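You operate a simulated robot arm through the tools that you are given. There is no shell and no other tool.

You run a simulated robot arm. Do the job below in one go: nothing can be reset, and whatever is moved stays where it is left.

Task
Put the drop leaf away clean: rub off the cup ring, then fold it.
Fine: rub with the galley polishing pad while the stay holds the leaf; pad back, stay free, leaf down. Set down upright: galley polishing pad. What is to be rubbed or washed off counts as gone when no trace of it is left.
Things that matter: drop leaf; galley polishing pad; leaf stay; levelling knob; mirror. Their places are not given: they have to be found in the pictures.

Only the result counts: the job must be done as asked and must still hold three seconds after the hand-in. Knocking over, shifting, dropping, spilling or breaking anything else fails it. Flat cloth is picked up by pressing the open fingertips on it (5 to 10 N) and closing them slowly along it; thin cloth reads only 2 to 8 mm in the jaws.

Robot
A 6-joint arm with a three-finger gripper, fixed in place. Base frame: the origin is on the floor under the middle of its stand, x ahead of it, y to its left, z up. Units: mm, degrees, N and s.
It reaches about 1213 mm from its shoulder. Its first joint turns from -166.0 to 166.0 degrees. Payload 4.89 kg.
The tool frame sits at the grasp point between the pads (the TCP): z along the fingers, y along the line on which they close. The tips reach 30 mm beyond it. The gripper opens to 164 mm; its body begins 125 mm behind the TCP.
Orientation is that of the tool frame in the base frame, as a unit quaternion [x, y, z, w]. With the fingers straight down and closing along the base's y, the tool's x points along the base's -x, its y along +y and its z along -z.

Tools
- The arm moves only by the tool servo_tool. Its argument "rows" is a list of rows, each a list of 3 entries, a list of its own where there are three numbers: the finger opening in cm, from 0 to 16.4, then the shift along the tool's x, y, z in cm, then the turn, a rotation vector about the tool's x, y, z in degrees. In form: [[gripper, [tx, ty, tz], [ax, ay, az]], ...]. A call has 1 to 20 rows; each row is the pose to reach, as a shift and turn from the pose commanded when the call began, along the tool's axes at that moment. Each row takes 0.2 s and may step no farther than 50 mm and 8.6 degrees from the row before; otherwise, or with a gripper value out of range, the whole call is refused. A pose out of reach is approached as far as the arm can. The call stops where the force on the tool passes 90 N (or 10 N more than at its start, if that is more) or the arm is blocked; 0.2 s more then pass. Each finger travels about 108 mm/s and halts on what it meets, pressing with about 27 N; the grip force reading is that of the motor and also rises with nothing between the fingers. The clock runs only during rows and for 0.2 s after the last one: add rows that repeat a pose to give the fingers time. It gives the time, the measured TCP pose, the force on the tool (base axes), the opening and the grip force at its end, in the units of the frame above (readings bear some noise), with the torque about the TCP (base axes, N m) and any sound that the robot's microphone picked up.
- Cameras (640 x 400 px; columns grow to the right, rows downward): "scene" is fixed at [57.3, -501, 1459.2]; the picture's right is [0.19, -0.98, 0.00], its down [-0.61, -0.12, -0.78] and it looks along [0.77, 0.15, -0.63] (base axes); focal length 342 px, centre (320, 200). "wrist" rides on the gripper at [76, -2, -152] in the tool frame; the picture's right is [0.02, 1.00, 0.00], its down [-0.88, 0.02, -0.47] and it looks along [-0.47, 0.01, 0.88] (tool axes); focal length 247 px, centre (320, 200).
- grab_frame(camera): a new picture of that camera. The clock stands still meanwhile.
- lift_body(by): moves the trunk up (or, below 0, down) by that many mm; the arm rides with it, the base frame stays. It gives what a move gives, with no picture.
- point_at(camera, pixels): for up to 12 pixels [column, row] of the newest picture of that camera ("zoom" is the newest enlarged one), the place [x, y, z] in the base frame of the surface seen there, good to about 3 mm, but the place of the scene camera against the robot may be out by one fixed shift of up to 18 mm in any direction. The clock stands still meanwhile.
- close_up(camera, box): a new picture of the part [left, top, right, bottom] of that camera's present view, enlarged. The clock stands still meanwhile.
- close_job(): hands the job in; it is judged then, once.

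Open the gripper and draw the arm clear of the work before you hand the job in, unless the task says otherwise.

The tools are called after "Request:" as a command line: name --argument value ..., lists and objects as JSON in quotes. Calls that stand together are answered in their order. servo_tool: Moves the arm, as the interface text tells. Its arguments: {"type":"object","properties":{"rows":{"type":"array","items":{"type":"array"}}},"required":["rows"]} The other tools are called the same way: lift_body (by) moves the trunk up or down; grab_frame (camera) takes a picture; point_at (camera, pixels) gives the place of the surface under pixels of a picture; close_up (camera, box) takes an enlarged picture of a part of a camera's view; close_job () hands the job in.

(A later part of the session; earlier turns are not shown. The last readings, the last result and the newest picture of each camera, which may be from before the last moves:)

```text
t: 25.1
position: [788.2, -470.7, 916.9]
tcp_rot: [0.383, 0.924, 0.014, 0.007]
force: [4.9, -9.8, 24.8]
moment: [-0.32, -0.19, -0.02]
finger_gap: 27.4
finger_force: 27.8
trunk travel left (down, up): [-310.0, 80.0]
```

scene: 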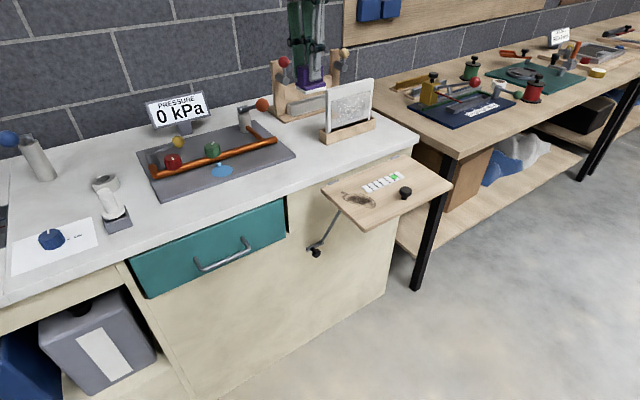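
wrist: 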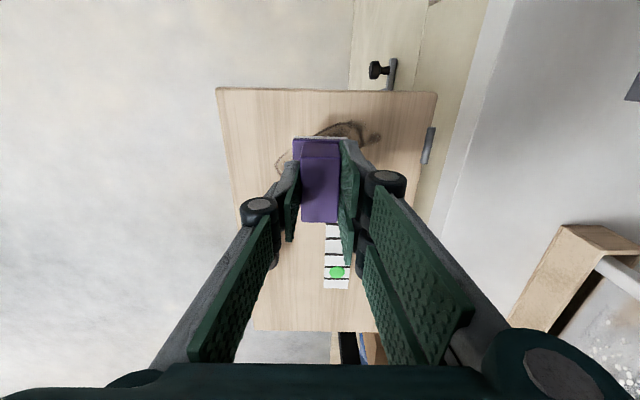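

Contact is at TCP z≈917.5 and 1 mm more gives 25 N. I back off half a millimetre and make the first strokes along the leaf's depth, staying clear of the strip.

Request:
servo_tool --rows '[[1.5, [0, 0, -0.05], [0, 0, 0]], [1.5, [0, -0.9, -0.05], [0, 0, 0]], [1.5, [0, -1.8, -0.05], [0, 0, 0]], [1.5, [0, -2.7, -0.05], [0, 0, 0]], [1.5, [0, -1.5, -0.05], [0, 0, 0]], [1.5, [0, -0.3, -0.05], [0, 0, 0]], [1.5, [0, 0.9, -0.05], [0, 0, 0]], [1.5, [0, 2.1, -0.05], [0, 0, 0]], [1.5, [0, 3.3, -0.05], [0, 0, 0]], [1.5, [0, 4.5, -0.05], [0, 0, 0]]]'

Request:
close_up --camera "wrist" --box '[200, 70, 450, 270]'

Request:
close_up --camera "scene" --box '[290, 130, 470, 260]'

```text
t: 27.3
position: [821.5, -437.6, 919.2]
tcp_rot: [0.383, 0.924, 0.014, 0.006]
force: [-3.0, -0.8, 8.4]
moment: [0.1, -0.02, 0.02]
finger_gap: 27.3
finger_force: 26.9
trunk travel left (down, up): [-310.0, 80.0]
```

```text
2.00 times, centred on (325, 170) of wrist
```

zoom: 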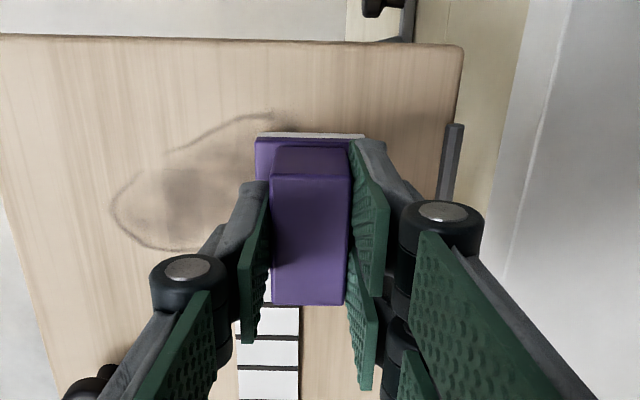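

```text
3.08 times, centred on (380, 195) of scene
```

zoom: 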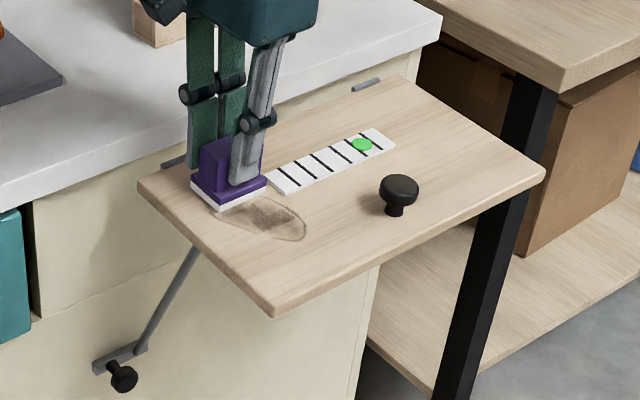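

The rubbing works: the mark is fading where the pad passed (8 N down). I go on with raster strokes across the whole ring.

Request:
servo_tool --rows '[[1.5, [1.2, 0, 0.02], [0, 0, 0]], [1.5, [1.2, -1.2, 0.02], [0, 0, 0]], [1.5, [1.2, -2.4, 0.02], [0, 0, 0]], [1.5, [1.2, -3.6, 0.02], [0, 0, 0]], [1.5, [1.2, -4.8, 0.02], [0, 0, 0]], [1.5, [1.2, -6, 0.02], [0, 0, 0]], [1.5, [1.2, -7.2, 0.02], [0, 0, 0]], [1.5, [0.4, -7.2, 0.02], [0, 0, 0]], [1.5, [0.4, -6, 0.02], [0, 0, 0]], [1.5, [0.4, -4.8, 0.02], [0, 0, 0]], [1.5, [0.4, -3.6, 0.02], [0, 0, 0]], [1.5, [0.4, -2.4, 0.02], [0, 0, 0]], [1.5, [0.4, -1.2, 0.02], [0, 0, 0]], [1.5, [0.4, 0, 0.02], [0, 0, 0]], [1.5, [-0.5, 0, 0.02], [0, 0, 0]], [1.5, [-0.5, -1.2, 0.02], [0, 0, 0]], [1.5, [-0.5, -2.4, 0.02], [0, 0, 0]], [1.5, [-0.5, -3.6, 0.02], [0, 0, 0]], [1.5, [-0.5, -4.8, 0.02], [0, 0, 0]], [1.5, [-0.6, -6, 0.02], [0, 0, 0]]]'

Request:
close_up --camera "wrist" --box '[200, 70, 450, 270]'

Request:
close_up --camera "scene" --box '[290, 130, 470, 260]'

```text
t: 31.5
position: [782.2, -483.4, 915.3]
tcp_rot: [0.383, 0.924, 0.014, 0.007]
force: [0.0, 0.7, -1.3]
moment: [-0.03, 0.05, 0.06]
finger_gap: 27.4
finger_force: 27.1
trunk travel left (down, up): [-310.0, 80.0]
```

```text
2.00 times, centred on (325, 170) of wrist
```

zoom: 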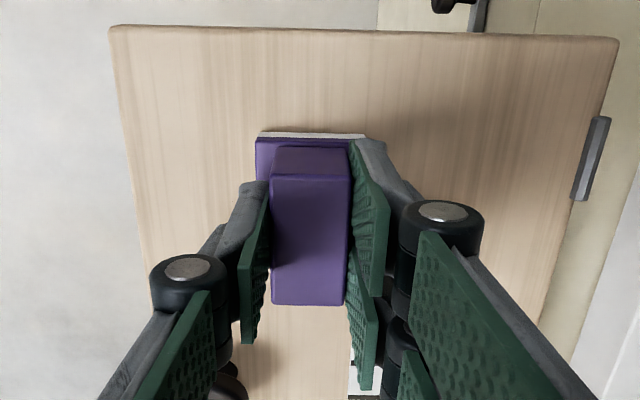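

```text
3.08 times, centred on (380, 195) of scene
```

zoom: 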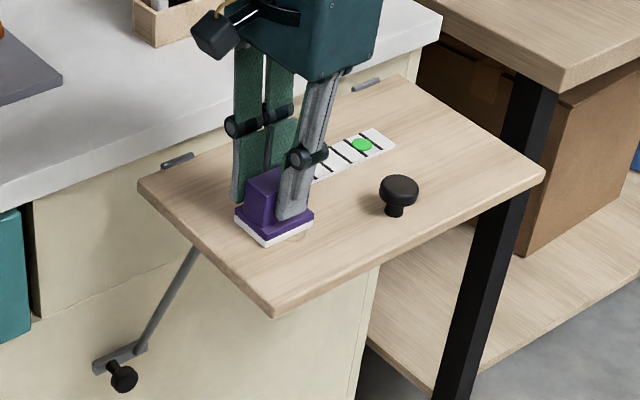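

Nearly everything is gone; a faint trace remains at scene-zoom (297,238), just right of the pad's outer end, and the pad has lost contact here (-1.3 N). I shift there (below the strip's edge line), press a bit more and rub.

Request:
servo_tool --rows '[[1.5, [0, -0.6, 0], [0, 0, 0]], [1.5, [-0.8, -0.6, 0.05], [0, 0, 0]], [1.5, [-0.8, -1.0, 0.1], [0, 0, 0]], [1.5, [-0.8, -1.0, 0.1], [0, 0, 0]]]'

```text
t: 32.5
position: [781.1, -496.6, 914.6]
tcp_rot: [0.382, 0.924, 0.015, 0.006]
force: [3.5, 2.7, 16.5]
moment: [0.26, -0.24, -0.01]
finger_gap: 27.4
finger_force: 27.1
trunk travel left (down, up): [-310.0, 80.0]
```

Contact is 16.5 N here. I rub short strokes around the remaining trace, keeping below the strip.

Request:
servo_tool --rows '[[1.5, [0, -0.7, 0], [0, 0, 0]], [1.5, [0, -1.4, 0], [0, 0, 0]], [1.5, [-0.5, -1.4, 0], [0, 0, 0]], [1.5, [-0.5, -0.5, 0], [0, 0, 0]], [1.5, [-0.5, 0.4, 0], [0, 0, 0]], [1.5, [-1.0, 0.4, 0], [0, 0, 0]], [1.5, [-1.0, -0.5, 0], [0, 0, 0]], [1.5, [-1.0, -1.4, 0], [0, 0, 0]], [1.5, [-0.3, -1.0, 0], [0, 0, 0]], [1.5, [0.4, -0.6, 0], [0, 0, 0]], [1.5, [-0.3, -0.2, 0], [0, 0, 0]], [1.5, [-1.0, 0.2, 0], [0, 0, 0]], [1.5, [-0.3, -0.6, 0], [0, 0, 0]], [1.5, [0.4, -1.4, 0], [0, 0, 0]], [1.5, [0.8, -0.8, 0], [0, 0, 0]]]'

Request:
servo_tool --rows '[[1.5, [0, 0, -1.5], [0, 0, 0]], [1.5, [0, 0, -5], [0, 0, 0]], [1.5, [0, 2, -9], [0, 0, 0]], [1.5, [0, 5, -12], [0, 0, 0]], [1.5, [0, 9, -14], [0, 0, 0]], [1.5, [0, 13, -16], [0, 0, 0]], [1.5, [0, 13, -16], [0, 0, 0]]]'

Request:
close_up --camera "scene" --box '[300, 150, 440, 240]'

Request:
grab_frame --camera "wrist"

```text
t: 35.7
position: [769.0, -497.5, 912.9]
tcp_rot: [0.382, 0.924, 0.014, 0.006]
force: [-0.2, 0.4, 4.1]
moment: [0.01, -0.12, -0.04]
finger_gap: 27.5
finger_force: 27.3
trunk travel left (down, up): [-310.0, 80.0]
```

```text
t: 37.3
position: [858.4, -411.0, 1076.7]
tcp_rot: [0.383, 0.924, 0.014, 0.006]
force: [0.4, 0.5, -0.7]
moment: [-0.1, 0.04, -0.01]
finger_gap: 27.4
finger_force: 27.0
trunk travel left (down, up): [-310.0, 80.0]
```

```text
4.44 times, centred on (370, 195) of scene
```

zoom: 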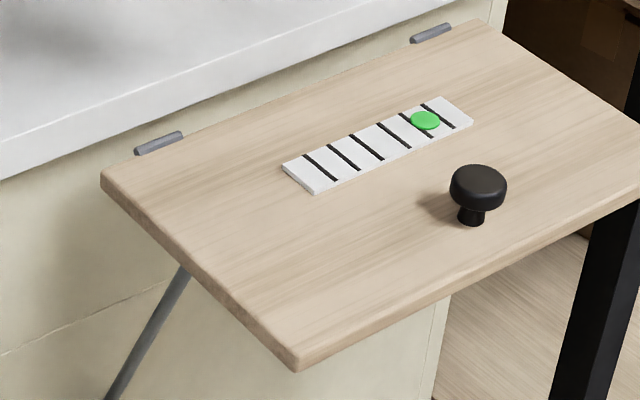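

```text
taken
```

wrist: 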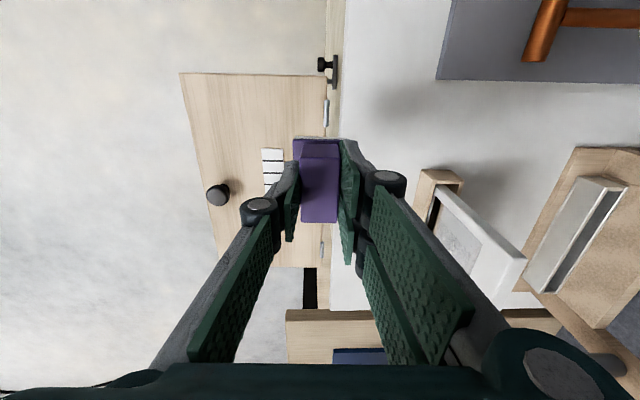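

The leaf looks clean; I zoom tightly into where the ring was, from both cameras, to check for any trace.

Request:
close_up --camera "scene" --box '[330, 180, 390, 222]'

Request:
close_up --camera "wrist" --box '[200, 80, 330, 170]'

```text
9.52 times, centred on (360, 201) of scene
```

zoom: 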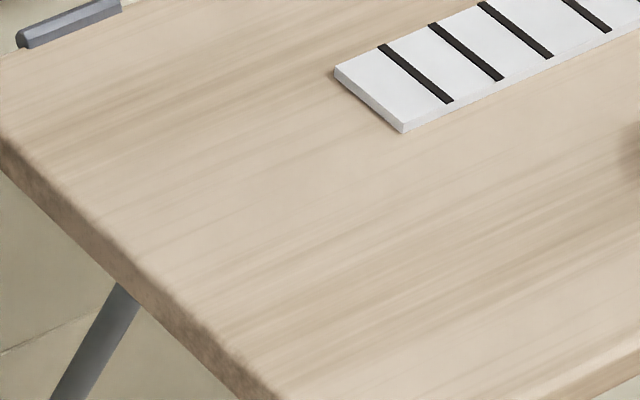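

```text
4.44 times, centred on (265, 125) of wrist
```

zoom: 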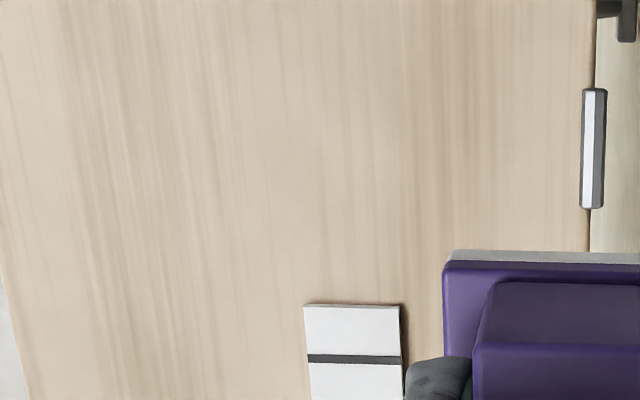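

No trace is visible, but to be safe I make one more light pass with controlled contact. I go back down over the hinge-side end of the ring area first, stopping just above.

Request:
servo_tool --rows '[[1.5, [0.6, -2, 3], [0, 0, 0]], [1.5, [1.2, -4, 6.5], [0, 0, 0]], [1.5, [1.76, -5.28, 10], [0, 0, 0]], [1.5, [1.76, -5.28, 13], [0, 0, 0]], [1.5, [1.76, -5.28, 15], [0, 0, 0]], [1.5, [1.76, -5.28, 15.4], [0, 0, 0]], [1.5, [1.76, -5.28, 15.5], [0, 0, 0]], [1.5, [1.76, -5.28, 15.5], [0, 0, 0]]]'

```text
t: 39.1
position: [811.5, -431.0, 921.3]
tcp_rot: [0.383, 0.924, 0.014, 0.007]
force: [-0.5, -0.4, -0.8]
moment: [0.05, -0.03, -0.02]
finger_gap: 27.7
finger_force: 26.7
trunk travel left (down, up): [-310.0, 80.0]
```

Request:
servo_tool --rows '[[1.5, [0, 0, 0.1], [0, 0, 0]], [1.5, [0, 0, 0.2], [0, 0, 0]], [1.5, [0, 0, 0.2], [0, 0, 0]]]'

Request:
servo_tool --rows '[[1.5, [0, 0, 0.05], [0, 0, 0]], [1.5, [0, 0, 0.1], [0, 0, 0]], [1.5, [0, 0, 0.1], [0, 0, 0]]]'

```text
t: 39.9
position: [811.5, -431.1, 919.7]
tcp_rot: [0.383, 0.924, 0.015, 0.006]
force: [-0.1, -0.1, -0.7]
moment: [-0.03, -0.02, 0.0]
finger_gap: 27.2
finger_force: 27.0
trunk travel left (down, up): [-310.0, 80.0]
```

```text
t: 40.7
position: [810.9, -431.9, 918.1]
tcp_rot: [0.383, 0.924, 0.015, 0.006]
force: [-0.6, 0.2, -0.3]
moment: [0.0, 0.03, 0.0]
finger_gap: 27.2
finger_force: 27.2
trunk travel left (down, up): [-310.0, 80.0]
```

Still no contact at z 918.1; I step on by half millimetres.

Request:
servo_tool --rows '[[1.5, [0, 0, 0.05], [0, 0, 0]], [1.5, [0, 0, 0.05], [0, 0, 0]]]'

Request:
servo_tool --rows '[[1.5, [0, 0, 0.05], [0, 0, 0]], [1.5, [0, 0, 0.05], [0, 0, 0]]]'

```text
t: 41.3
position: [811.1, -431.2, 917.3]
tcp_rot: [0.383, 0.924, 0.015, 0.006]
force: [-0.1, -0.5, 0.8]
moment: [0.02, -0.04, -0.02]
finger_gap: 27.5
finger_force: 27.0
trunk travel left (down, up): [-310.0, 80.0]
```

```text
t: 41.9
position: [811.2, -430.6, 918.4]
tcp_rot: [0.383, 0.924, 0.015, 0.006]
force: [-0.7, -0.5, 8.8]
moment: [0.1, -0.17, 0.0]
finger_gap: 27.5
finger_force: 27.2
trunk travel left (down, up): [-310.0, 80.0]
```

Contact is 8.8 N. I run three lanes over the full ring area, adding slight extra depth towards the outer edge where contact was lost before.

Request:
servo_tool --rows '[[1.5, [0.2, -1.2, 0.04], [0, 0, 0]], [1.5, [0.2, -2.4, 0.06], [0, 0, 0]], [1.5, [0.2, -3.6, 0.08], [0, 0, 0]], [1.5, [0.2, -4.8, 0.1], [0, 0, 0]], [1.5, [0.2, -6, 0.12], [0, 0, 0]], [1.5, [0.2, -7.2, 0.14], [0, 0, 0]], [1.5, [-0.9, -7.2, 0.14], [0, 0, 0]], [1.5, [-0.9, -6, 0.12], [0, 0, 0]], [1.5, [-0.9, -4.8, 0.1], [0, 0, 0]], [1.5, [-0.9, -3.6, 0.08], [0, 0, 0]], [1.5, [-0.9, -2.4, 0.06], [0, 0, 0]], [1.5, [-0.9, -1.2, 0.04], [0, 0, 0]], [1.5, [-0.9, 0, 0.02], [0, 0, 0]], [1.5, [-1.8, 0, 0.02], [0, 0, 0]], [1.5, [-1.8, -1.2, 0.04], [0, 0, 0]], [1.5, [-1.8, -2.4, 0.06], [0, 0, 0]], [1.5, [-1.8, -3.6, 0.08], [0, 0, 0]], [1.5, [-1.8, -4.8, 0.1], [0, 0, 0]], [1.5, [-1.8, -6, 0.12], [0, 0, 0]], [1.5, [-1.8, -7.2, 0.14], [0, 0, 0]]]'

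Request:
servo_tool --rows '[[1.5, [-0.8, 0, 0], [0, 0, 0]], [1.5, [-0.8, -0.6, 0], [0, 0, 0]], [1.5, [0, -0.6, 0], [0, 0, 0]], [1.5, [0.8, -0.6, 0], [0, 0, 0]], [1.5, [0.8, 0.3, 0], [0, 0, 0]], [1.5, [0, 0.3, 0], [0, 0, 0]], [1.5, [-0.8, 0.3, 0], [0, 0, 0]]]'

```text
t: 46.1
position: [773.8, -494.5, 913.6]
tcp_rot: [0.383, 0.924, 0.013, 0.006]
force: [-0.1, 0.7, -0.9]
moment: [-0.1, -0.01, -0.01]
finger_gap: 27.3
finger_force: 27.0
trunk travel left (down, up): [-310.0, 80.0]
```

```text
t: 47.7
position: [780.8, -497.1, 912.7]
tcp_rot: [0.383, 0.924, 0.015, 0.006]
force: [-3.2, 1.3, 5.3]
moment: [0.13, -0.01, 0.06]
finger_gap: 27.3
finger_force: 26.8
trunk travel left (down, up): [-310.0, 80.0]
```

Now I lift off and check the leaf again.

Request:
servo_tool --rows '[[1.5, [0, 0, -1.5], [0, 0, 0]], [1.5, [0, 0, -5], [0, 0, 0]], [1.5, [0, 2, -9], [0, 0, 0]], [1.5, [0, 5, -12.5], [0, 0, 0]], [1.5, [0, 9, -15], [0, 0, 0]], [1.5, [0, 13, -17], [0, 0, 0]], [1.5, [0, 13, -17], [0, 0, 0]]]'

Request:
close_up --camera "scene" --box '[320, 160, 420, 232]'

Request:
close_up --camera "wrist" --box '[170, 60, 340, 180]'

```text
t: 49.3
position: [870.3, -410.2, 1088.2]
tcp_rot: [0.383, 0.924, 0.015, 0.006]
force: [0.3, 1.3, -1.5]
moment: [-0.11, 0.08, 0.03]
finger_gap: 27.2
finger_force: 27.3
trunk travel left (down, up): [-310.0, 80.0]
```

```text
5.56 times, centred on (370, 196) of scene
```

zoom: 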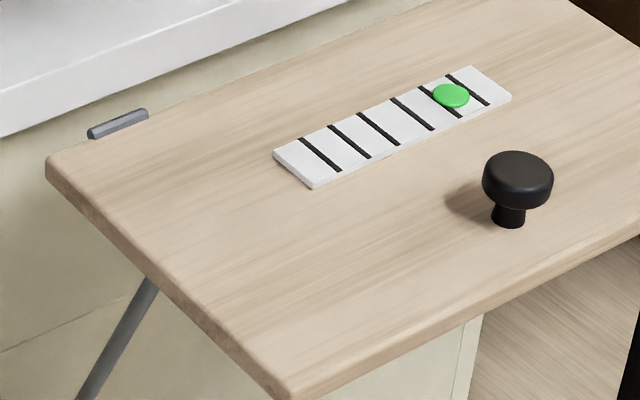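

```text
3.33 times, centred on (255, 120) of wrist
```

zoom: 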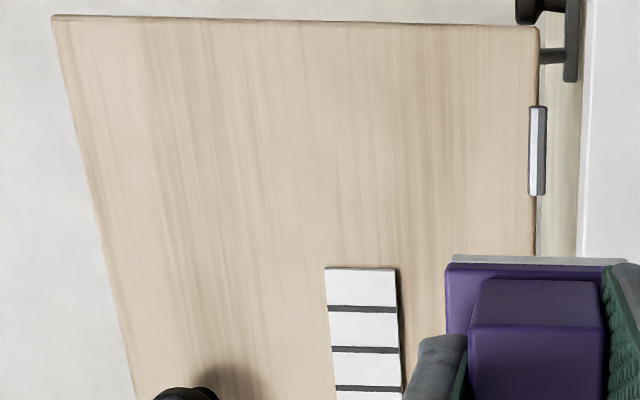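

The leaf is clean from both views. Now I return the pad: first straight up and undo the tilt.

Request:
servo_tool --rows '[[1.5, [0, 0, -4.3], [0.9, 0, 0]], [1.5, [0, 0, -8.6], [1.8, 0, 0]], [1.5, [0, 0, -12.8], [1.8, 0, 0]], [1.5, [0, 0, -12.8], [1.8, 0, 0]]]'

```text
t: 50.3
position: [864.5, -413.3, 1215.7]
tcp_rot: [0.383, 0.924, 0.0, -0.001]
force: [-0.9, -0.3, -1.4]
moment: [-0.03, -0.11, 0.02]
finger_gap: 27.5
finger_force: 27.3
trunk travel left (down, up): [-310.0, 80.0]
```

Level again at z 1215. I carry the pad back along the same route to above its old place.

Request:
servo_tool --rows '[[1.5, [3.2, 3.2, 0], [0, 0, 0]], [1.5, [6.4, 6.4, 0], [0, 0, 0]], [1.5, [9.6, 9.6, 0], [0, 0, 0]], [1.5, [12.8, 12.8, 0], [0, 0, 0]], [1.5, [16, 16, 0], [0, 0, 0]], [1.5, [19.2, 19.2, 0], [0, 0, 0]], [1.5, [22.4, 22.4, 0], [0, 0, 0]], [1.5, [25.6, 25.6, 0], [0, 0, 0]], [1.5, [28.7, 28.7, 0], [0, 0, 0]], [1.5, [25.6, 31.8, 0], [0, 0, 0]], [1.5, [22.5, 34.9, 0], [0, 0, 0]], [1.5, [19.4, 38, 0], [0, 0, 0]], [1.5, [16.3, 41.1, 0], [0, 0, 0]], [1.5, [13.2, 44.2, 0], [0, 0, 0]], [1.5, [10.1, 47.3, 0], [0, 0, 0]], [1.5, [7, 50.4, 0], [0, 0, 0]], [1.5, [4.4, 53, 0], [0, 0, 0]], [1.5, [4.4, 53, 0], [0, 0, 0]], [1.5, [4.4, 53, 0], [0, 0, 0]]]'

Request:
grab_frame --camera "wrist"

```text
t: 54.3
position: [1209.4, -7.0, 1218.3]
tcp_rot: [0.382, 0.924, 0.0, 0.0]
force: [-0.3, -1.0, -1.1]
moment: [0.0, 0.01, 0.02]
finger_gap: 27.2
finger_force: 26.9
trunk travel left (down, up): [-310.0, 80.0]
```

```text
taken
```

wrist: 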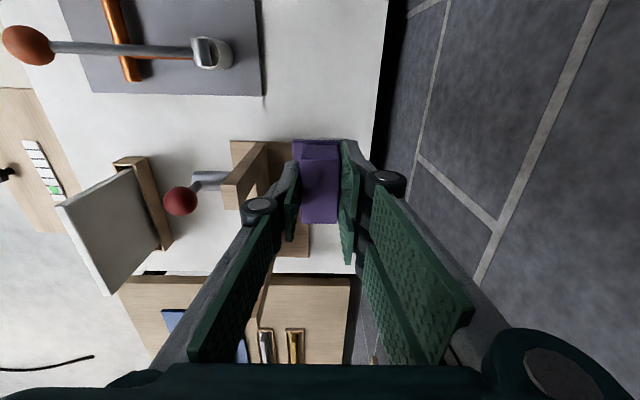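

Back over the old place at (1209,-7). I lower the trunk 252 mm, leaving a few mm, then set the pad down in small steps.

Request:
lift_body --by -252

Request:
servo_tool --rows '[[1.5, [0, 0, 0.3], [0, 0, 0]], [1.5, [0, 0, 0.6], [0, 0, 0]], [1.5, [0, 0, 0.6], [0, 0, 0]]]'

Request:
grab_frame --camera "wrist"

```text
t: 56.9
position: [1207.9, -7.1, 965.0]
tcp_rot: [0.382, 0.924, -0.001, 0.0]
force: [-0.1, -0.6, -0.5]
moment: [-0.02, 0.0, 0.02]
finger_gap: 27.4
finger_force: 27.2
trunk travel left (down, up): [-58.0, 332.0]
```

```text
t: 57.7
position: [1209.2, -7.5, 959.4]
tcp_rot: [0.383, 0.924, 0.0, 0.0]
force: [0.3, -0.4, -0.5]
moment: [-0.01, -0.01, 0.0]
finger_gap: 27.0
finger_force: 26.9
trunk travel left (down, up): [-58.0, 332.0]
```

```text
taken
```

wrist: 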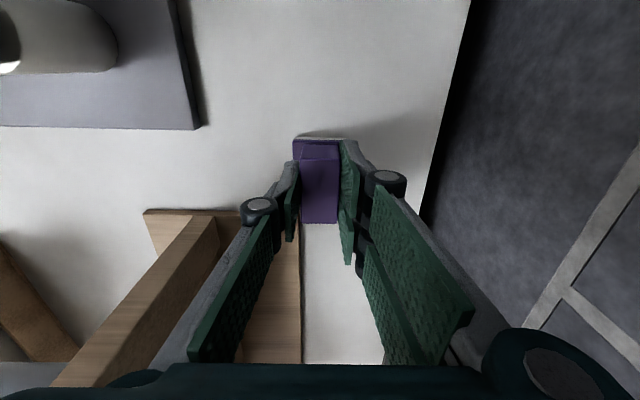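

A few mm remain; I go on down by 1 mm steps until a contact force shows.

Request:
servo_tool --rows '[[1.5, [0, 0, 0.1], [0, 0, 0]], [1.5, [0, 0, 0.2], [0, 0, 0]], [1.5, [0, 0, 0.2], [0, 0, 0]]]'

Request:
servo_tool --rows '[[1.5, [0, 0, 0.1], [0, 0, 0]], [1.5, [0, 0, 0.1], [0, 0, 0]]]'

```text
t: 58.5
position: [1209.5, -6.7, 956.1]
tcp_rot: [0.383, 0.924, 0.0, 0.001]
force: [0.7, -0.7, -0.4]
moment: [0.02, 0.04, 0.02]
finger_gap: 27.4
finger_force: 27.4
trunk travel left (down, up): [-58.0, 332.0]
```

```text
t: 59.1
position: [1209.3, -9.2, 956.9]
tcp_rot: [0.383, 0.924, 0.0, 0.0]
force: [0.3, -0.4, 1.2]
moment: [-0.05, 0.0, 0.01]
finger_gap: 27.3
finger_force: 27.6
trunk travel left (down, up): [-58.0, 332.0]
```

Light contact (1.2 N). I add half a millimetre and open slowly to 80 mm.

Request:
servo_tool --rows '[[1.5, [0, 0, 0.05], [0, 0, 0]], [1.5, [0, 0, 0.05], [0, 0, 0]]]'

Request:
servo_tool --rows '[[2.8, [0, 0, 0], [0, 0, 0]], [3.2, [0, 0, 0], [0, 0, 0]], [4, [0, 0, 0], [0, 0, 0]], [5.5, [0, 0, 0], [0, 0, 0]], [7, [0, 0, 0], [0, 0, 0]], [7, [0, 0, 0], [0, 0, 0]], [7, [0, 0, 0], [0, 0, 0]]]'

Request:
grab_frame --camera "wrist"

```text
t: 59.7
position: [1209.9, -8.5, 955.5]
tcp_rot: [0.382, 0.924, 0.0, 0.0]
force: [0.4, -0.8, 1.7]
moment: [-0.08, 0.0, -0.02]
finger_gap: 27.1
finger_force: 27.0
trunk travel left (down, up): [-58.0, 332.0]
```

```text
t: 61.3
position: [1210.4, -6.2, 955.2]
tcp_rot: [0.382, 0.924, 0.0, 0.0]
force: [0.3, 0.6, 0.7]
moment: [-0.01, 0.03, 0.03]
finger_gap: 70.1
finger_force: 0.0
trunk travel left (down, up): [-58.0, 332.0]
```

```text
taken
```

wrist: 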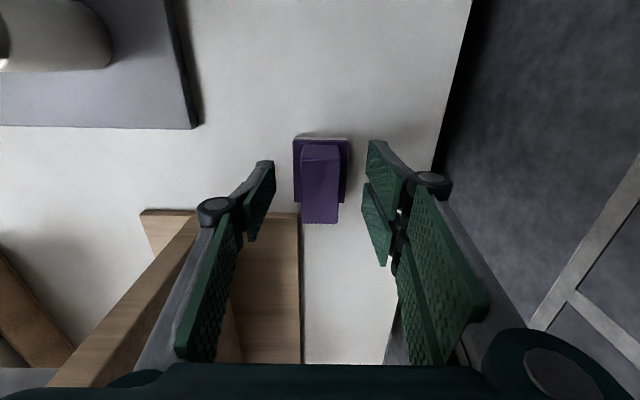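

The pad stands upright and free at (320,185). I raise the trunk to bring the hand straight up, then look at the pad and the stay.

Request:
lift_body --by 260

Request:
close_up --camera "wrist" --box '[270, 70, 370, 160]'

Request:
grab_frame --camera "scene"

```text
t: 64.0
position: [1210.3, -6.9, 1214.0]
tcp_rot: [0.383, 0.924, 0.001, 0.001]
force: [0.5, 0.7, -0.3]
moment: [-0.05, 0.03, -0.02]
finger_gap: 70.4
finger_force: 0.1
trunk travel left (down, up): [-318.0, 72.0]
```

```text
4.44 times, centred on (320, 115) of wrist
```

zoom: 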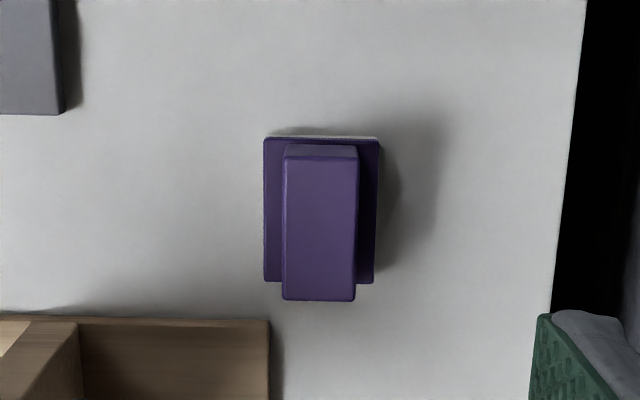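

```text
taken
```

scene: 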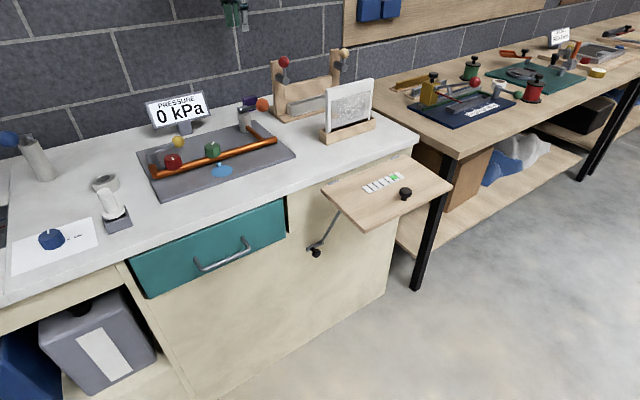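

The pad stands upright in its place. Next the stay: I draw the arm back over the bench while turning the hand to the plain orientation, to then look at the stay from the front.

Request:
servo_tool --rows '[[7, [3.1, -3.1, 0], [0, 0, 0]], [7, [6.2, -6.2, 0], [0, 0, 0]], [7, [9.3, -9.3, 0], [0, 0, 0]], [7, [12.4, -12.4, 0], [0, 0, -6]], [7, [15.5, -15.5, 0], [0, 0, -12]], [7, [18.6, -18.6, 0], [0, 0, -18]], [7, [21.7, -21.7, 0], [0, 0, -24]], [7, [24.8, -24.8, 0], [0, 0, -30]], [7, [27.9, -27.9, 0], [0, 0, -36]], [7, [31, -31, 0], [0, 0, -42]], [7, [34.1, -34.1, 0], [0, 0, -45]], [7, [37.2, -37.2, 0], [0, 0, -45]], [7, [40.3, -40.3, 0], [0, 0, -45]], [7, [42.4, -42.4, 0], [0, 0, -45]], [7, [42.4, -42.4, 0], [0, 0, -45]]]'

Request:
point_at --camera "scene" --pixels '[[195, 265], [247, 240], [222, 264], [316, 252], [310, 246], [330, 222], [260, 300], [291, 235], [345, 205], [336, 213]]'

```text
t: 67.2
position: [608.6, -6.2, 1215.2]
tcp_rot: [0.001, 1.0, 0.0, 0.0]
force: [-0.6, -0.2, 1.0]
moment: [0.02, -0.17, 0.01]
finger_gap: 70.2
finger_force: 0.1
trunk travel left (down, up): [-318.0, 72.0]
```

```text
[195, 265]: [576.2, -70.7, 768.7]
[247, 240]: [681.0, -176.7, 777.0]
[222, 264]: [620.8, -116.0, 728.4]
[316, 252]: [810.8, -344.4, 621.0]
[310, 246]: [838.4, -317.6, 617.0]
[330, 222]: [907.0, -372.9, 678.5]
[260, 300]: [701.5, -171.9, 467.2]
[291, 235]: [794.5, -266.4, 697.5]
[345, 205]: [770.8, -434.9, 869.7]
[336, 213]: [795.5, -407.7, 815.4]
```

The hand is at (609,-6). I move right to y≈-338 in front of the bench, tilting the hand 45° so that the camera looks nearly level towards the cabinet face.

Request:
servo_tool --rows '[[12, [0, -4.2, 0], [0, -5.6, 0]], [16.4, [0, -8.4, 0], [0, -11.2, 0]], [16.4, [0, -12.6, 0], [0, -16.8, 0]], [16.4, [0, -16.8, 0], [0, -22.5, 0]], [16.4, [0, -21, 0], [0, -28.1, 0]], [16.4, [0, -25.2, 0], [0, -33.7, 0]], [16.4, [0, -29.2, 0], [0, -39.3, 0]], [16.4, [0, -33.2, 0], [0, -45, 0]], [16.4, [0, -33.2, 0], [0, -45, 0]]]'

Request:
lift_body --by -300

Request:
grab_frame --camera "wrist"

Request:
grab_frame --camera "scene"

```text
t: 69.2
position: [612.4, -336.4, 1213.7]
tcp_rot: [0.0, 0.924, 0.0, 0.383]
force: [-0.3, -0.9, -0.7]
moment: [0.1, 0.02, 0.12]
finger_gap: 164.0
finger_force: 0.0
trunk travel left (down, up): [-318.0, 72.0]
```

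```text
t: 72.2
position: [612.7, -336.1, 914.5]
tcp_rot: [-0.001, 0.924, 0.0, 0.383]
force: [-0.3, -0.5, -0.9]
moment: [0.01, 0.04, -0.02]
finger_gap: 164.2
finger_force: 0.0
trunk travel left (down, up): [-18.0, 372.0]
```

```text
taken
```

wrist: 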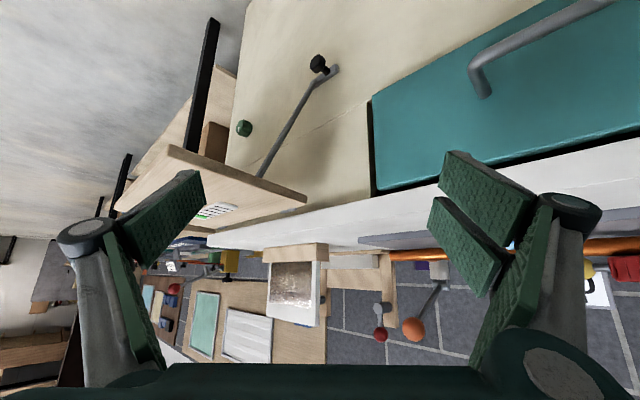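

```text
taken
```

scene: 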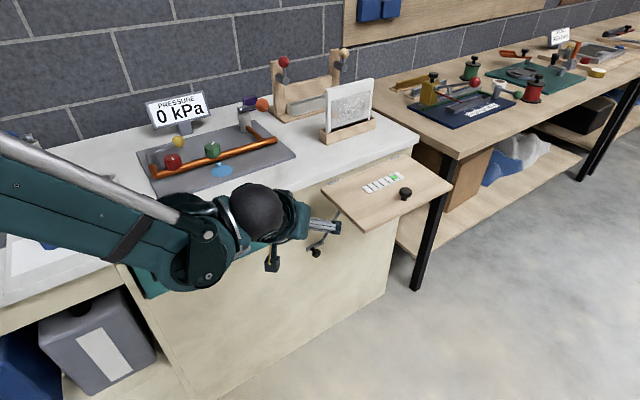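

A green knob shows up under the leaf at wrist (244,128) that the scene camera cannot see, along with the stay at (318,65)-(262,175). I zoom in on both.

Request:
close_up --camera "wrist" --box '[210, 30, 390, 190]'

Request:
close_up --camera "wrist" --box '[290, 40, 360, 100]'

Request:
close_up --camera "wrist" --box '[255, 240, 335, 335]'

Request:
point_at --camera "wrist" --pixels '[[244, 128], [318, 62], [318, 72], [330, 70], [336, 68], [318, 85], [290, 130], [262, 172], [300, 195], [170, 155], [250, 165], [240, 110]]'

```text
2.50 times, centred on (300, 110) of wrist
```

zoom: 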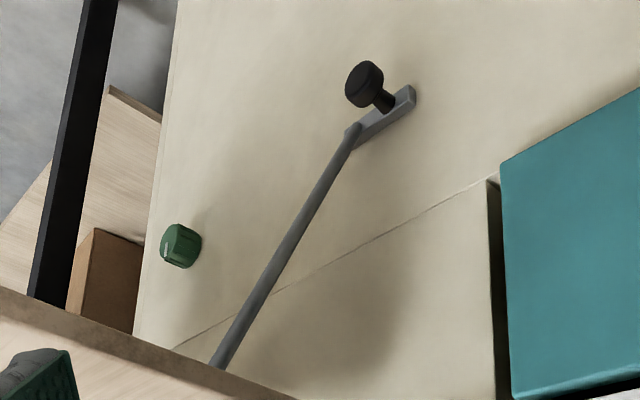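

```text
6.67 times, centred on (325, 70) of wrist
```

zoom: 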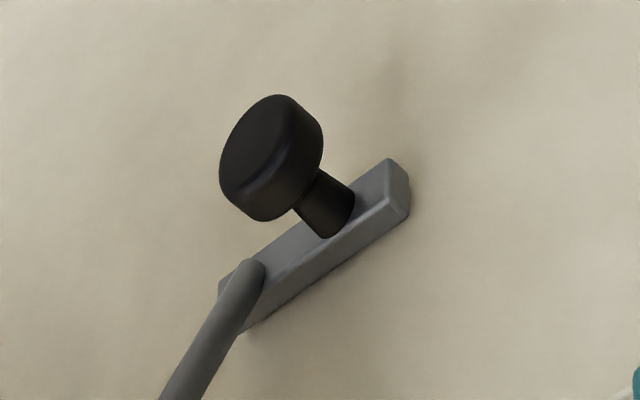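

```text
4.21 times, centred on (295, 288) of wrist
```

zoom: 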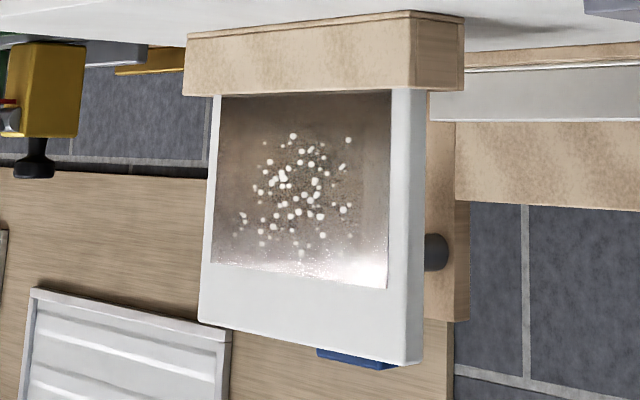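

```text
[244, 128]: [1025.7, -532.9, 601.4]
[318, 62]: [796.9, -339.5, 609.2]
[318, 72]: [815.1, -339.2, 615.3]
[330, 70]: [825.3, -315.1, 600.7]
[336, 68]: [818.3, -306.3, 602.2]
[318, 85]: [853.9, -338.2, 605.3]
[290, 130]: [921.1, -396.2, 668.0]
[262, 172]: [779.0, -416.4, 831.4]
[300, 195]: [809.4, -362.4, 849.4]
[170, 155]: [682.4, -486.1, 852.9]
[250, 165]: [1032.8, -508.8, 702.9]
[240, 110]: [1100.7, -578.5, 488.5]
```

The green knob under the leaf must be the levelling knob (to be left alone); the stay's rod foot sits at the right end of a short bar, with a black knob at its left end near (805,-338,612). I bring the hand down level with it, pointing along +X and rolled so the fingers close vertically, still well away.

Request:
servo_tool --rows '[[12, [1.58, 0, 1.66], [2.93, -2.93, -7.07]], [8, [3.15, 0, 3.33], [5.87, -5.87, -14.15]], [8, [4.73, 0, 4.99], [8.8, -8.8, -21.2]], [8, [6.3, 0, 6.65], [11.7, -11.7, -28.3]], [8, [7.9, 0, 8.3], [14.7, -14.7, -35.4]], [8, [9.45, 0, 10], [17.6, -17.6, -42.45]], [8, [11, 0, 11.6], [20.5, -20.5, -49.5]], [8, [12.6, 0, 13.3], [23.5, -23.5, -56.6]], [8, [14.2, 0, 15], [26.4, -26.4, -63.7]], [8, [15.75, 0, 16.6], [29.3, -29.3, -70.75]], [8, [17.3, 0, 18.3], [32.3, -32.3, -77.8]], [8, [18.9, -0.2, 19.95], [35.2, -35.2, -84.9]], [8, [18.9, -0.2, 19.95], [35.2, -35.2, -84.9]]]'

Request:
grab_frame --camera "wrist"

Request:
grab_frame --camera "scene"

```text
t: 75.0
position: [746.9, -503.9, 822.9]
tcp_rot: [-0.499, 0.535, -0.464, 0.499]
force: [0.3, 1.7, 0.8]
moment: [-0.01, 0.18, -0.15]
finger_gap: 79.8
finger_force: 0.1
out of reach, approached as far as the arm can: row 4, 5, 6, 7, 8, 9, 10, 11, 12, 13
trunk travel left (down, up): [-18.0, 372.0]
```

```text
taken
```

wrist: 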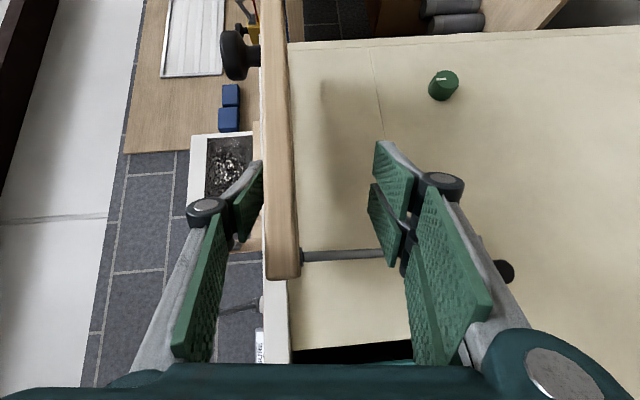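

```text
taken
```

scene: 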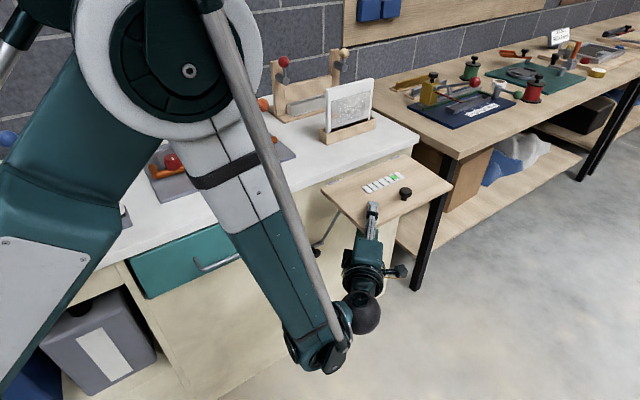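

The arm could not reach that and strayed: it stopped at (747,-504,823) with the fingers straddling the leaf's edge, luckily without force. I send a null move to learn where the commanded pose now is before backing off.

Request:
servo_tool --rows '[[8, [0, 0, 0], [0, 0, 0]]]'

Request:
close_up --camera "scene" --box '[290, 130, 470, 290]'

Request:
point_at --camera "wrist" --pixels '[[280, 230], [280, 150], [240, 55], [340, 255], [445, 85], [505, 270], [285, 275]]'

```text
t: 75.4
position: [748.0, -503.2, 824.1]
tcp_rot: [-0.499, 0.535, -0.465, 0.499]
force: [0.2, 0.1, 0.5]
moment: [0.0, -0.01, 0.02]
finger_gap: 79.8
finger_force: 0.0
trunk travel left (down, up): [-18.0, 372.0]
```

```text
2.50 times, centred on (380, 210) of scene
```

zoom: 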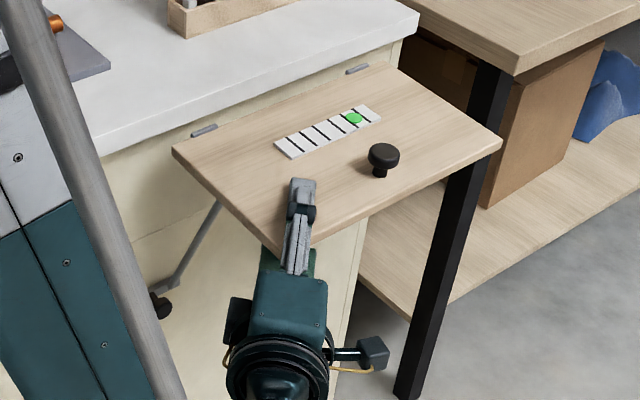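

```text
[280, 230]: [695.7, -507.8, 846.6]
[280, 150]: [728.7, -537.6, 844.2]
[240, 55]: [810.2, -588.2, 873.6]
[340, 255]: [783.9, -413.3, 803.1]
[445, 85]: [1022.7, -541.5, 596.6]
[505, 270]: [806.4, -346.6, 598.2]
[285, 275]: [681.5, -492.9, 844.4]
```

The commanded pose follows the real one, good. The leaf's edge lies between thumb (above) and fingers (below), so I back straight out along the tool axis in small steps.

Request:
servo_tool --rows '[[8, [0, 0, -1], [0, 0, 0]], [8, [0, 0, -2], [0, 0, 0]], [8, [0, 0, -3], [0, 0, 0]]]'

```text
t: 76.2
position: [719.3, -507.2, 836.9]
tcp_rot: [-0.5, 0.536, -0.462, 0.499]
force: [0.8, -0.6, -0.4]
moment: [0.02, -0.06, 0.02]
finger_gap: 80.0
finger_force: 0.1
out of reach, approached as far as the arm can: row 1, 2, 3
trunk travel left (down, up): [-18.0, 372.0]
```

It retreats but drifts up 13 mm (a joint limit is at work); the leaf is still between the fingers without contact. I continue back until the tips clear the leaf's edge.

Request:
servo_tool --rows '[[8, [0, 0, -1], [0, 0, 0]], [8, [0, 0, -2], [0, 0, 0]], [8, [0, 0, -3], [0, 0, 0]]]'

Request:
grab_frame --camera "wrist"

```text
t: 77.0
position: [694.4, -511.8, 847.2]
tcp_rot: [-0.501, 0.538, -0.46, 0.498]
force: [-0.2, -0.4, -0.2]
moment: [-0.01, -0.06, 0.02]
finger_gap: 80.2
finger_force: 0.0
out of reach, approached as far as the arm can: row 1, 2, 3
trunk travel left (down, up): [-18.0, 372.0]
```

```text
taken
```

wrist: 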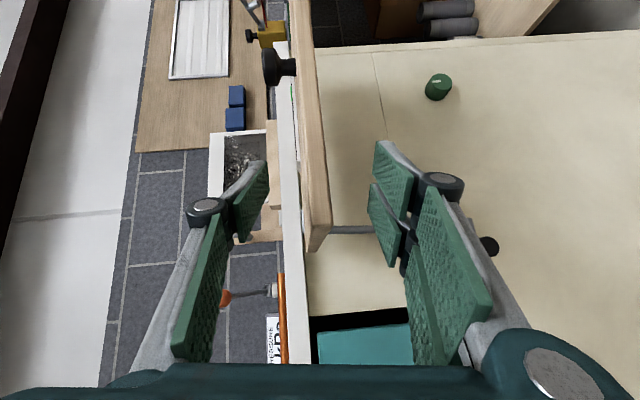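

The leaf's corner is midway between thumb and fingers at (315,240). I keep backing out.

Request:
servo_tool --rows '[[8, [0, 0, -1], [0, 0, 0]], [8, [0, 0, -2], [0, 0, 0]], [8, [0, 0, -3.5], [0, 0, 0]], [8, [0, 0, -5], [0, 0, 0]]]'

Request:
servo_tool --rows '[[8, [0, 0, -2], [0, 0, 0]], [8, [0, 0, -4], [0, 0, 0]], [8, [0, 0, -6], [0, 0, 0]]]'

Request:
grab_frame --camera "scene"

Request:
grab_frame --camera "wrist"

```text
t: 78.0
position: [651.3, -518.6, 863.8]
tcp_rot: [-0.498, 0.54, -0.459, 0.499]
force: [0.4, 0.6, -1.4]
moment: [-0.02, -0.03, 0.0]
finger_gap: 80.1
finger_force: 0.0
out of reach, approached as far as the arm can: row 1, 2, 3, 4
trunk travel left (down, up): [-18.0, 372.0]
```

```text
t: 78.8
position: [597.1, -525.6, 878.6]
tcp_rot: [-0.497, 0.542, -0.457, 0.5]
force: [0.5, -0.4, -1.3]
moment: [0.01, -0.06, -0.01]
finger_gap: 79.9
finger_force: 0.0
out of reach, approached as far as the arm can: row 1, 2, 3
trunk travel left (down, up): [-18.0, 372.0]
```

```text
taken
```

scene: 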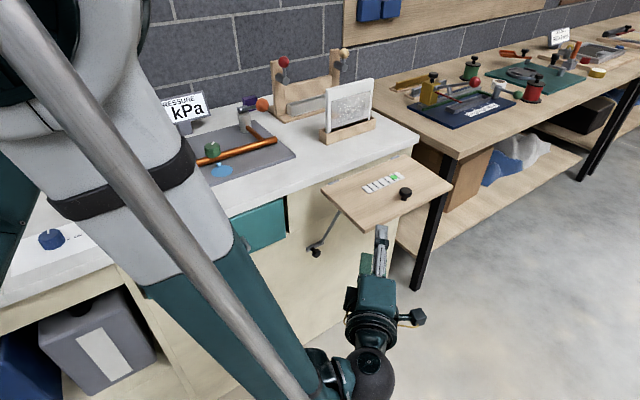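

```text
taken
```

wrist: 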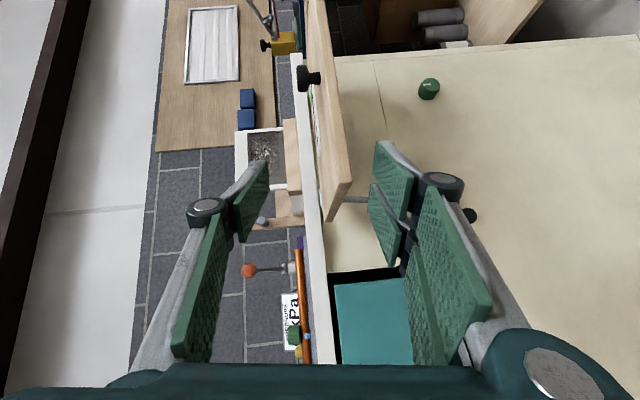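

The hand is clear of the leaf now; the level pose seems beyond a wrist limit. I tilt the tool 30° downward in place and see whether that is within reach.

Request:
servo_tool --rows '[[8, [0, 0, 0], [-7.5, 0, 0]], [8, [0, 0, 0], [-15, 0, 0]], [8, [0, 0, 0], [-22.5, 0, 0]], [8, [0, 0, 0], [-30, 0, 0]], [8, [0, 0, 0], [-30, 0, 0]]]'

```text
t: 80.0
position: [595.4, -527.5, 879.1]
tcp_rot: [-0.612, 0.638, -0.309, 0.352]
force: [0.1, -0.9, -0.5]
moment: [0.01, -0.01, 0.04]
finger_gap: 80.3
finger_force: 0.1
trunk travel left (down, up): [-18.0, 372.0]
```

That is reachable. I move left to (600,-338,780), in front of the drawer side, keeping this orientation.

Request:
servo_tool --rows '[[8, [-3.6, 1.8, 1.34], [0, 0, 0]], [8, [-7.3, 3.6, 2.67], [0, 0, 0]], [8, [-10.9, 5.4, 4], [0, 0, 0]], [8, [-14.5, 7.2, 5.3], [0, 0, 0]], [8, [-18.2, 9, 6.7], [0, 0, 0]], [8, [-18.2, 9, 6.7], [0, 0, 0]]]'

Request:
grab_frame --camera "wrist"

Request:
grab_frame --camera "scene"

```text
t: 81.4
position: [609.8, -346.3, 802.1]
tcp_rot: [-0.612, 0.638, -0.308, 0.352]
force: [-0.3, -1.2, 0.4]
moment: [0.07, -0.01, 0.07]
finger_gap: 80.0
finger_force: 0.1
out of reach, approached as far as the arm can: row 5, 6
trunk travel left (down, up): [-18.0, 372.0]
```

```text
taken
```

wrist: 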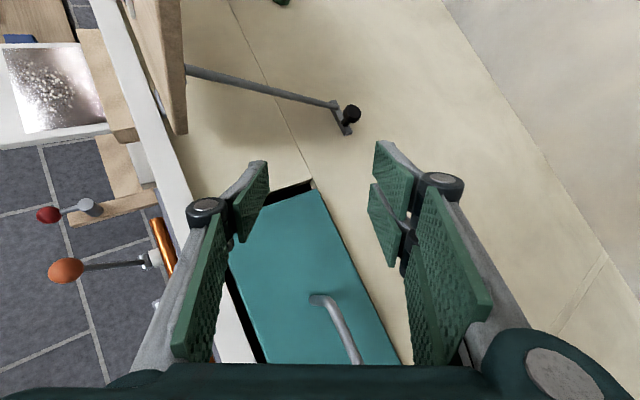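

```text
taken
```

scene: 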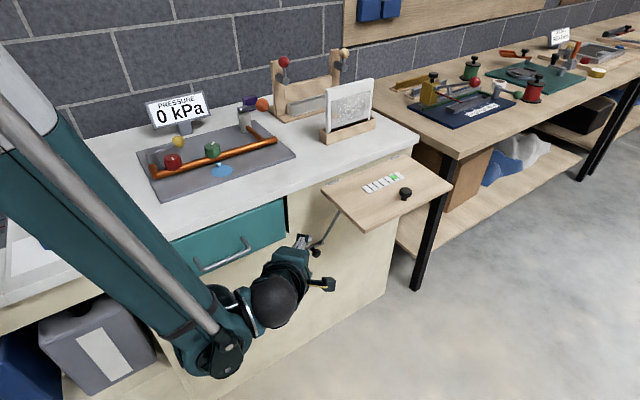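

The arm is near a limit again at (610,-346,802), though the stay is well in view at wrist (345,115). I measure points along the arm to understand its posture, and zoom on the stay.

Request:
point_at --camera "scene" --pixels '[[275, 300], [222, 355], [245, 310], [160, 290], [100, 230], [30, 170], [20, 90], [292, 258], [320, 285]]'

Request:
close_up --camera "wrist" --box '[290, 70, 400, 160]'

Request:
point_at --camera "wrist" --pixels '[[353, 113], [347, 108], [347, 118], [345, 130], [337, 104], [300, 96], [250, 82], [200, 70], [170, 120], [340, 117], [338, 290], [360, 150]]'

```text
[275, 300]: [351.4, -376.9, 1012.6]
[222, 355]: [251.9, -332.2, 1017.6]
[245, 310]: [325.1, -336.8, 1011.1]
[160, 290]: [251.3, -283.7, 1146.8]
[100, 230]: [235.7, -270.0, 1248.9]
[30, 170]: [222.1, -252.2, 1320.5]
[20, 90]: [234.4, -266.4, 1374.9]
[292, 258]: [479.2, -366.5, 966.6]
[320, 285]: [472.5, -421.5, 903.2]
```

```text
4.44 times, centred on (345, 115) of wrist
```

zoom: 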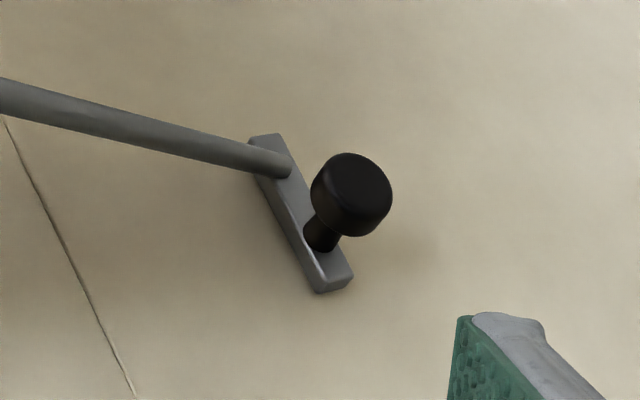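

```text
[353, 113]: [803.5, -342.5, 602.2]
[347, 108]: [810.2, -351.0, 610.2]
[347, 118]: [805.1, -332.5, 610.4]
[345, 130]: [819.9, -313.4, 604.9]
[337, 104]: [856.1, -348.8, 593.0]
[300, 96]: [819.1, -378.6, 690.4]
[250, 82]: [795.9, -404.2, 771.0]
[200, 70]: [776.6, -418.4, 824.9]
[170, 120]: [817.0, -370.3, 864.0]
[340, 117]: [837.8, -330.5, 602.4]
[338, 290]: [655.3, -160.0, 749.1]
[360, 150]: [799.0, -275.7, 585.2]
```

The posture shows the wrist about 400 mm behind the TCP, and the present limit is the folded elbow; moving forward to the knob eases that. Knob head centre is about (808,-339,605), so I go to a point 85 mm short of it along the tool axis.

Request:
servo_tool --rows '[[8, [0.1, 1.0, 3.8], [0, 0, 0]], [8, [0.25, 2.0, 7.6], [0, 0, 0]], [8, [0.35, 3.1, 11.4], [0, 0, 0]], [8, [0.5, 4.1, 15.2], [0, 0, 0]], [8, [0.6, 5.1, 19], [0, 0, 0]], [8, [0.6, 5.1, 19], [0, 0, 0]]]'

Request:
grab_frame --camera "wrist"

Request:
close_up --camera "scene" --box '[240, 180, 420, 310]'

```text
t: 82.8
position: [769.2, -365.9, 712.8]
tcp_rot: [-0.613, 0.636, -0.308, 0.352]
force: [-0.7, 1.3, -0.1]
moment: [-0.05, 0.03, -0.07]
finger_gap: 79.7
finger_force: 0.0
out of reach, approached as far as the arm can: row 1, 2, 3, 4, 5, 6
trunk travel left (down, up): [-18.0, 372.0]
```

```text
taken
```

wrist: 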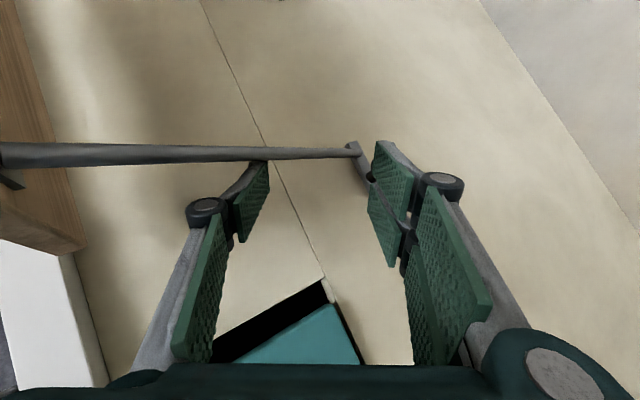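

```text
3.08 times, centred on (330, 245) of scene
```

zoom: 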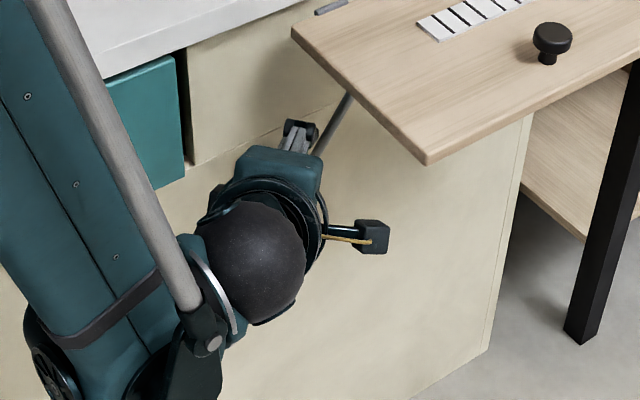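

The arm's limit is a wrist-height boundary that eases farther out, so approaching the knob square to the cabinet face from farther right-front should work. I turn the heading 45° towards the face, 25° downward, and go to 100 mm before the knob at (744,-403,647).

Request:
servo_tool --rows '[[8, [0.6, 0.95, 0.22], [1.03, -5.34, -3.67]], [8, [1.2, 1.9, 0.43], [2.05, -10.7, -7.34]], [8, [1.8, 2.85, 0.65], [3.08, -16, -11]], [8, [2.4, 3.8, 0.86], [4.1, -21.4, -14.7]], [8, [3, 4.75, 1.08], [5.13, -26.7, -18.4]], [8, [3.6, 5.7, 1.3], [6.15, -32.1, -22]], [8, [4.17, 6.64, 1.51], [7.18, -37.4, -25.7]], [8, [4.17, 6.64, 1.51], [7.18, -37.4, -25.7]]]'

Request:
grab_frame --camera "wrist"

Request:
grab_frame --camera "scene"

```text
t: 84.6
position: [769.0, -380.3, 645.0]
tcp_rot: [0.756, -0.376, 0.17, -0.508]
force: [0.0, 0.3, 0.6]
moment: [-0.05, 0.03, -0.06]
finger_gap: 80.1
finger_force: 0.1
out of reach, approached as far as the arm can: row 5, 6, 7, 8
trunk travel left (down, up): [-18.0, 372.0]
```

```text
taken
```

wrist: 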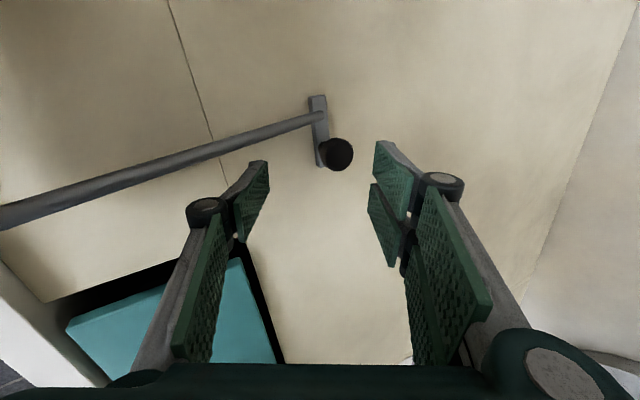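

```text
taken
```

scene: 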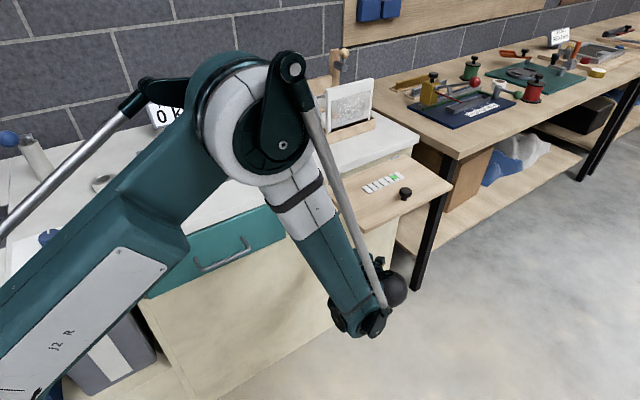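

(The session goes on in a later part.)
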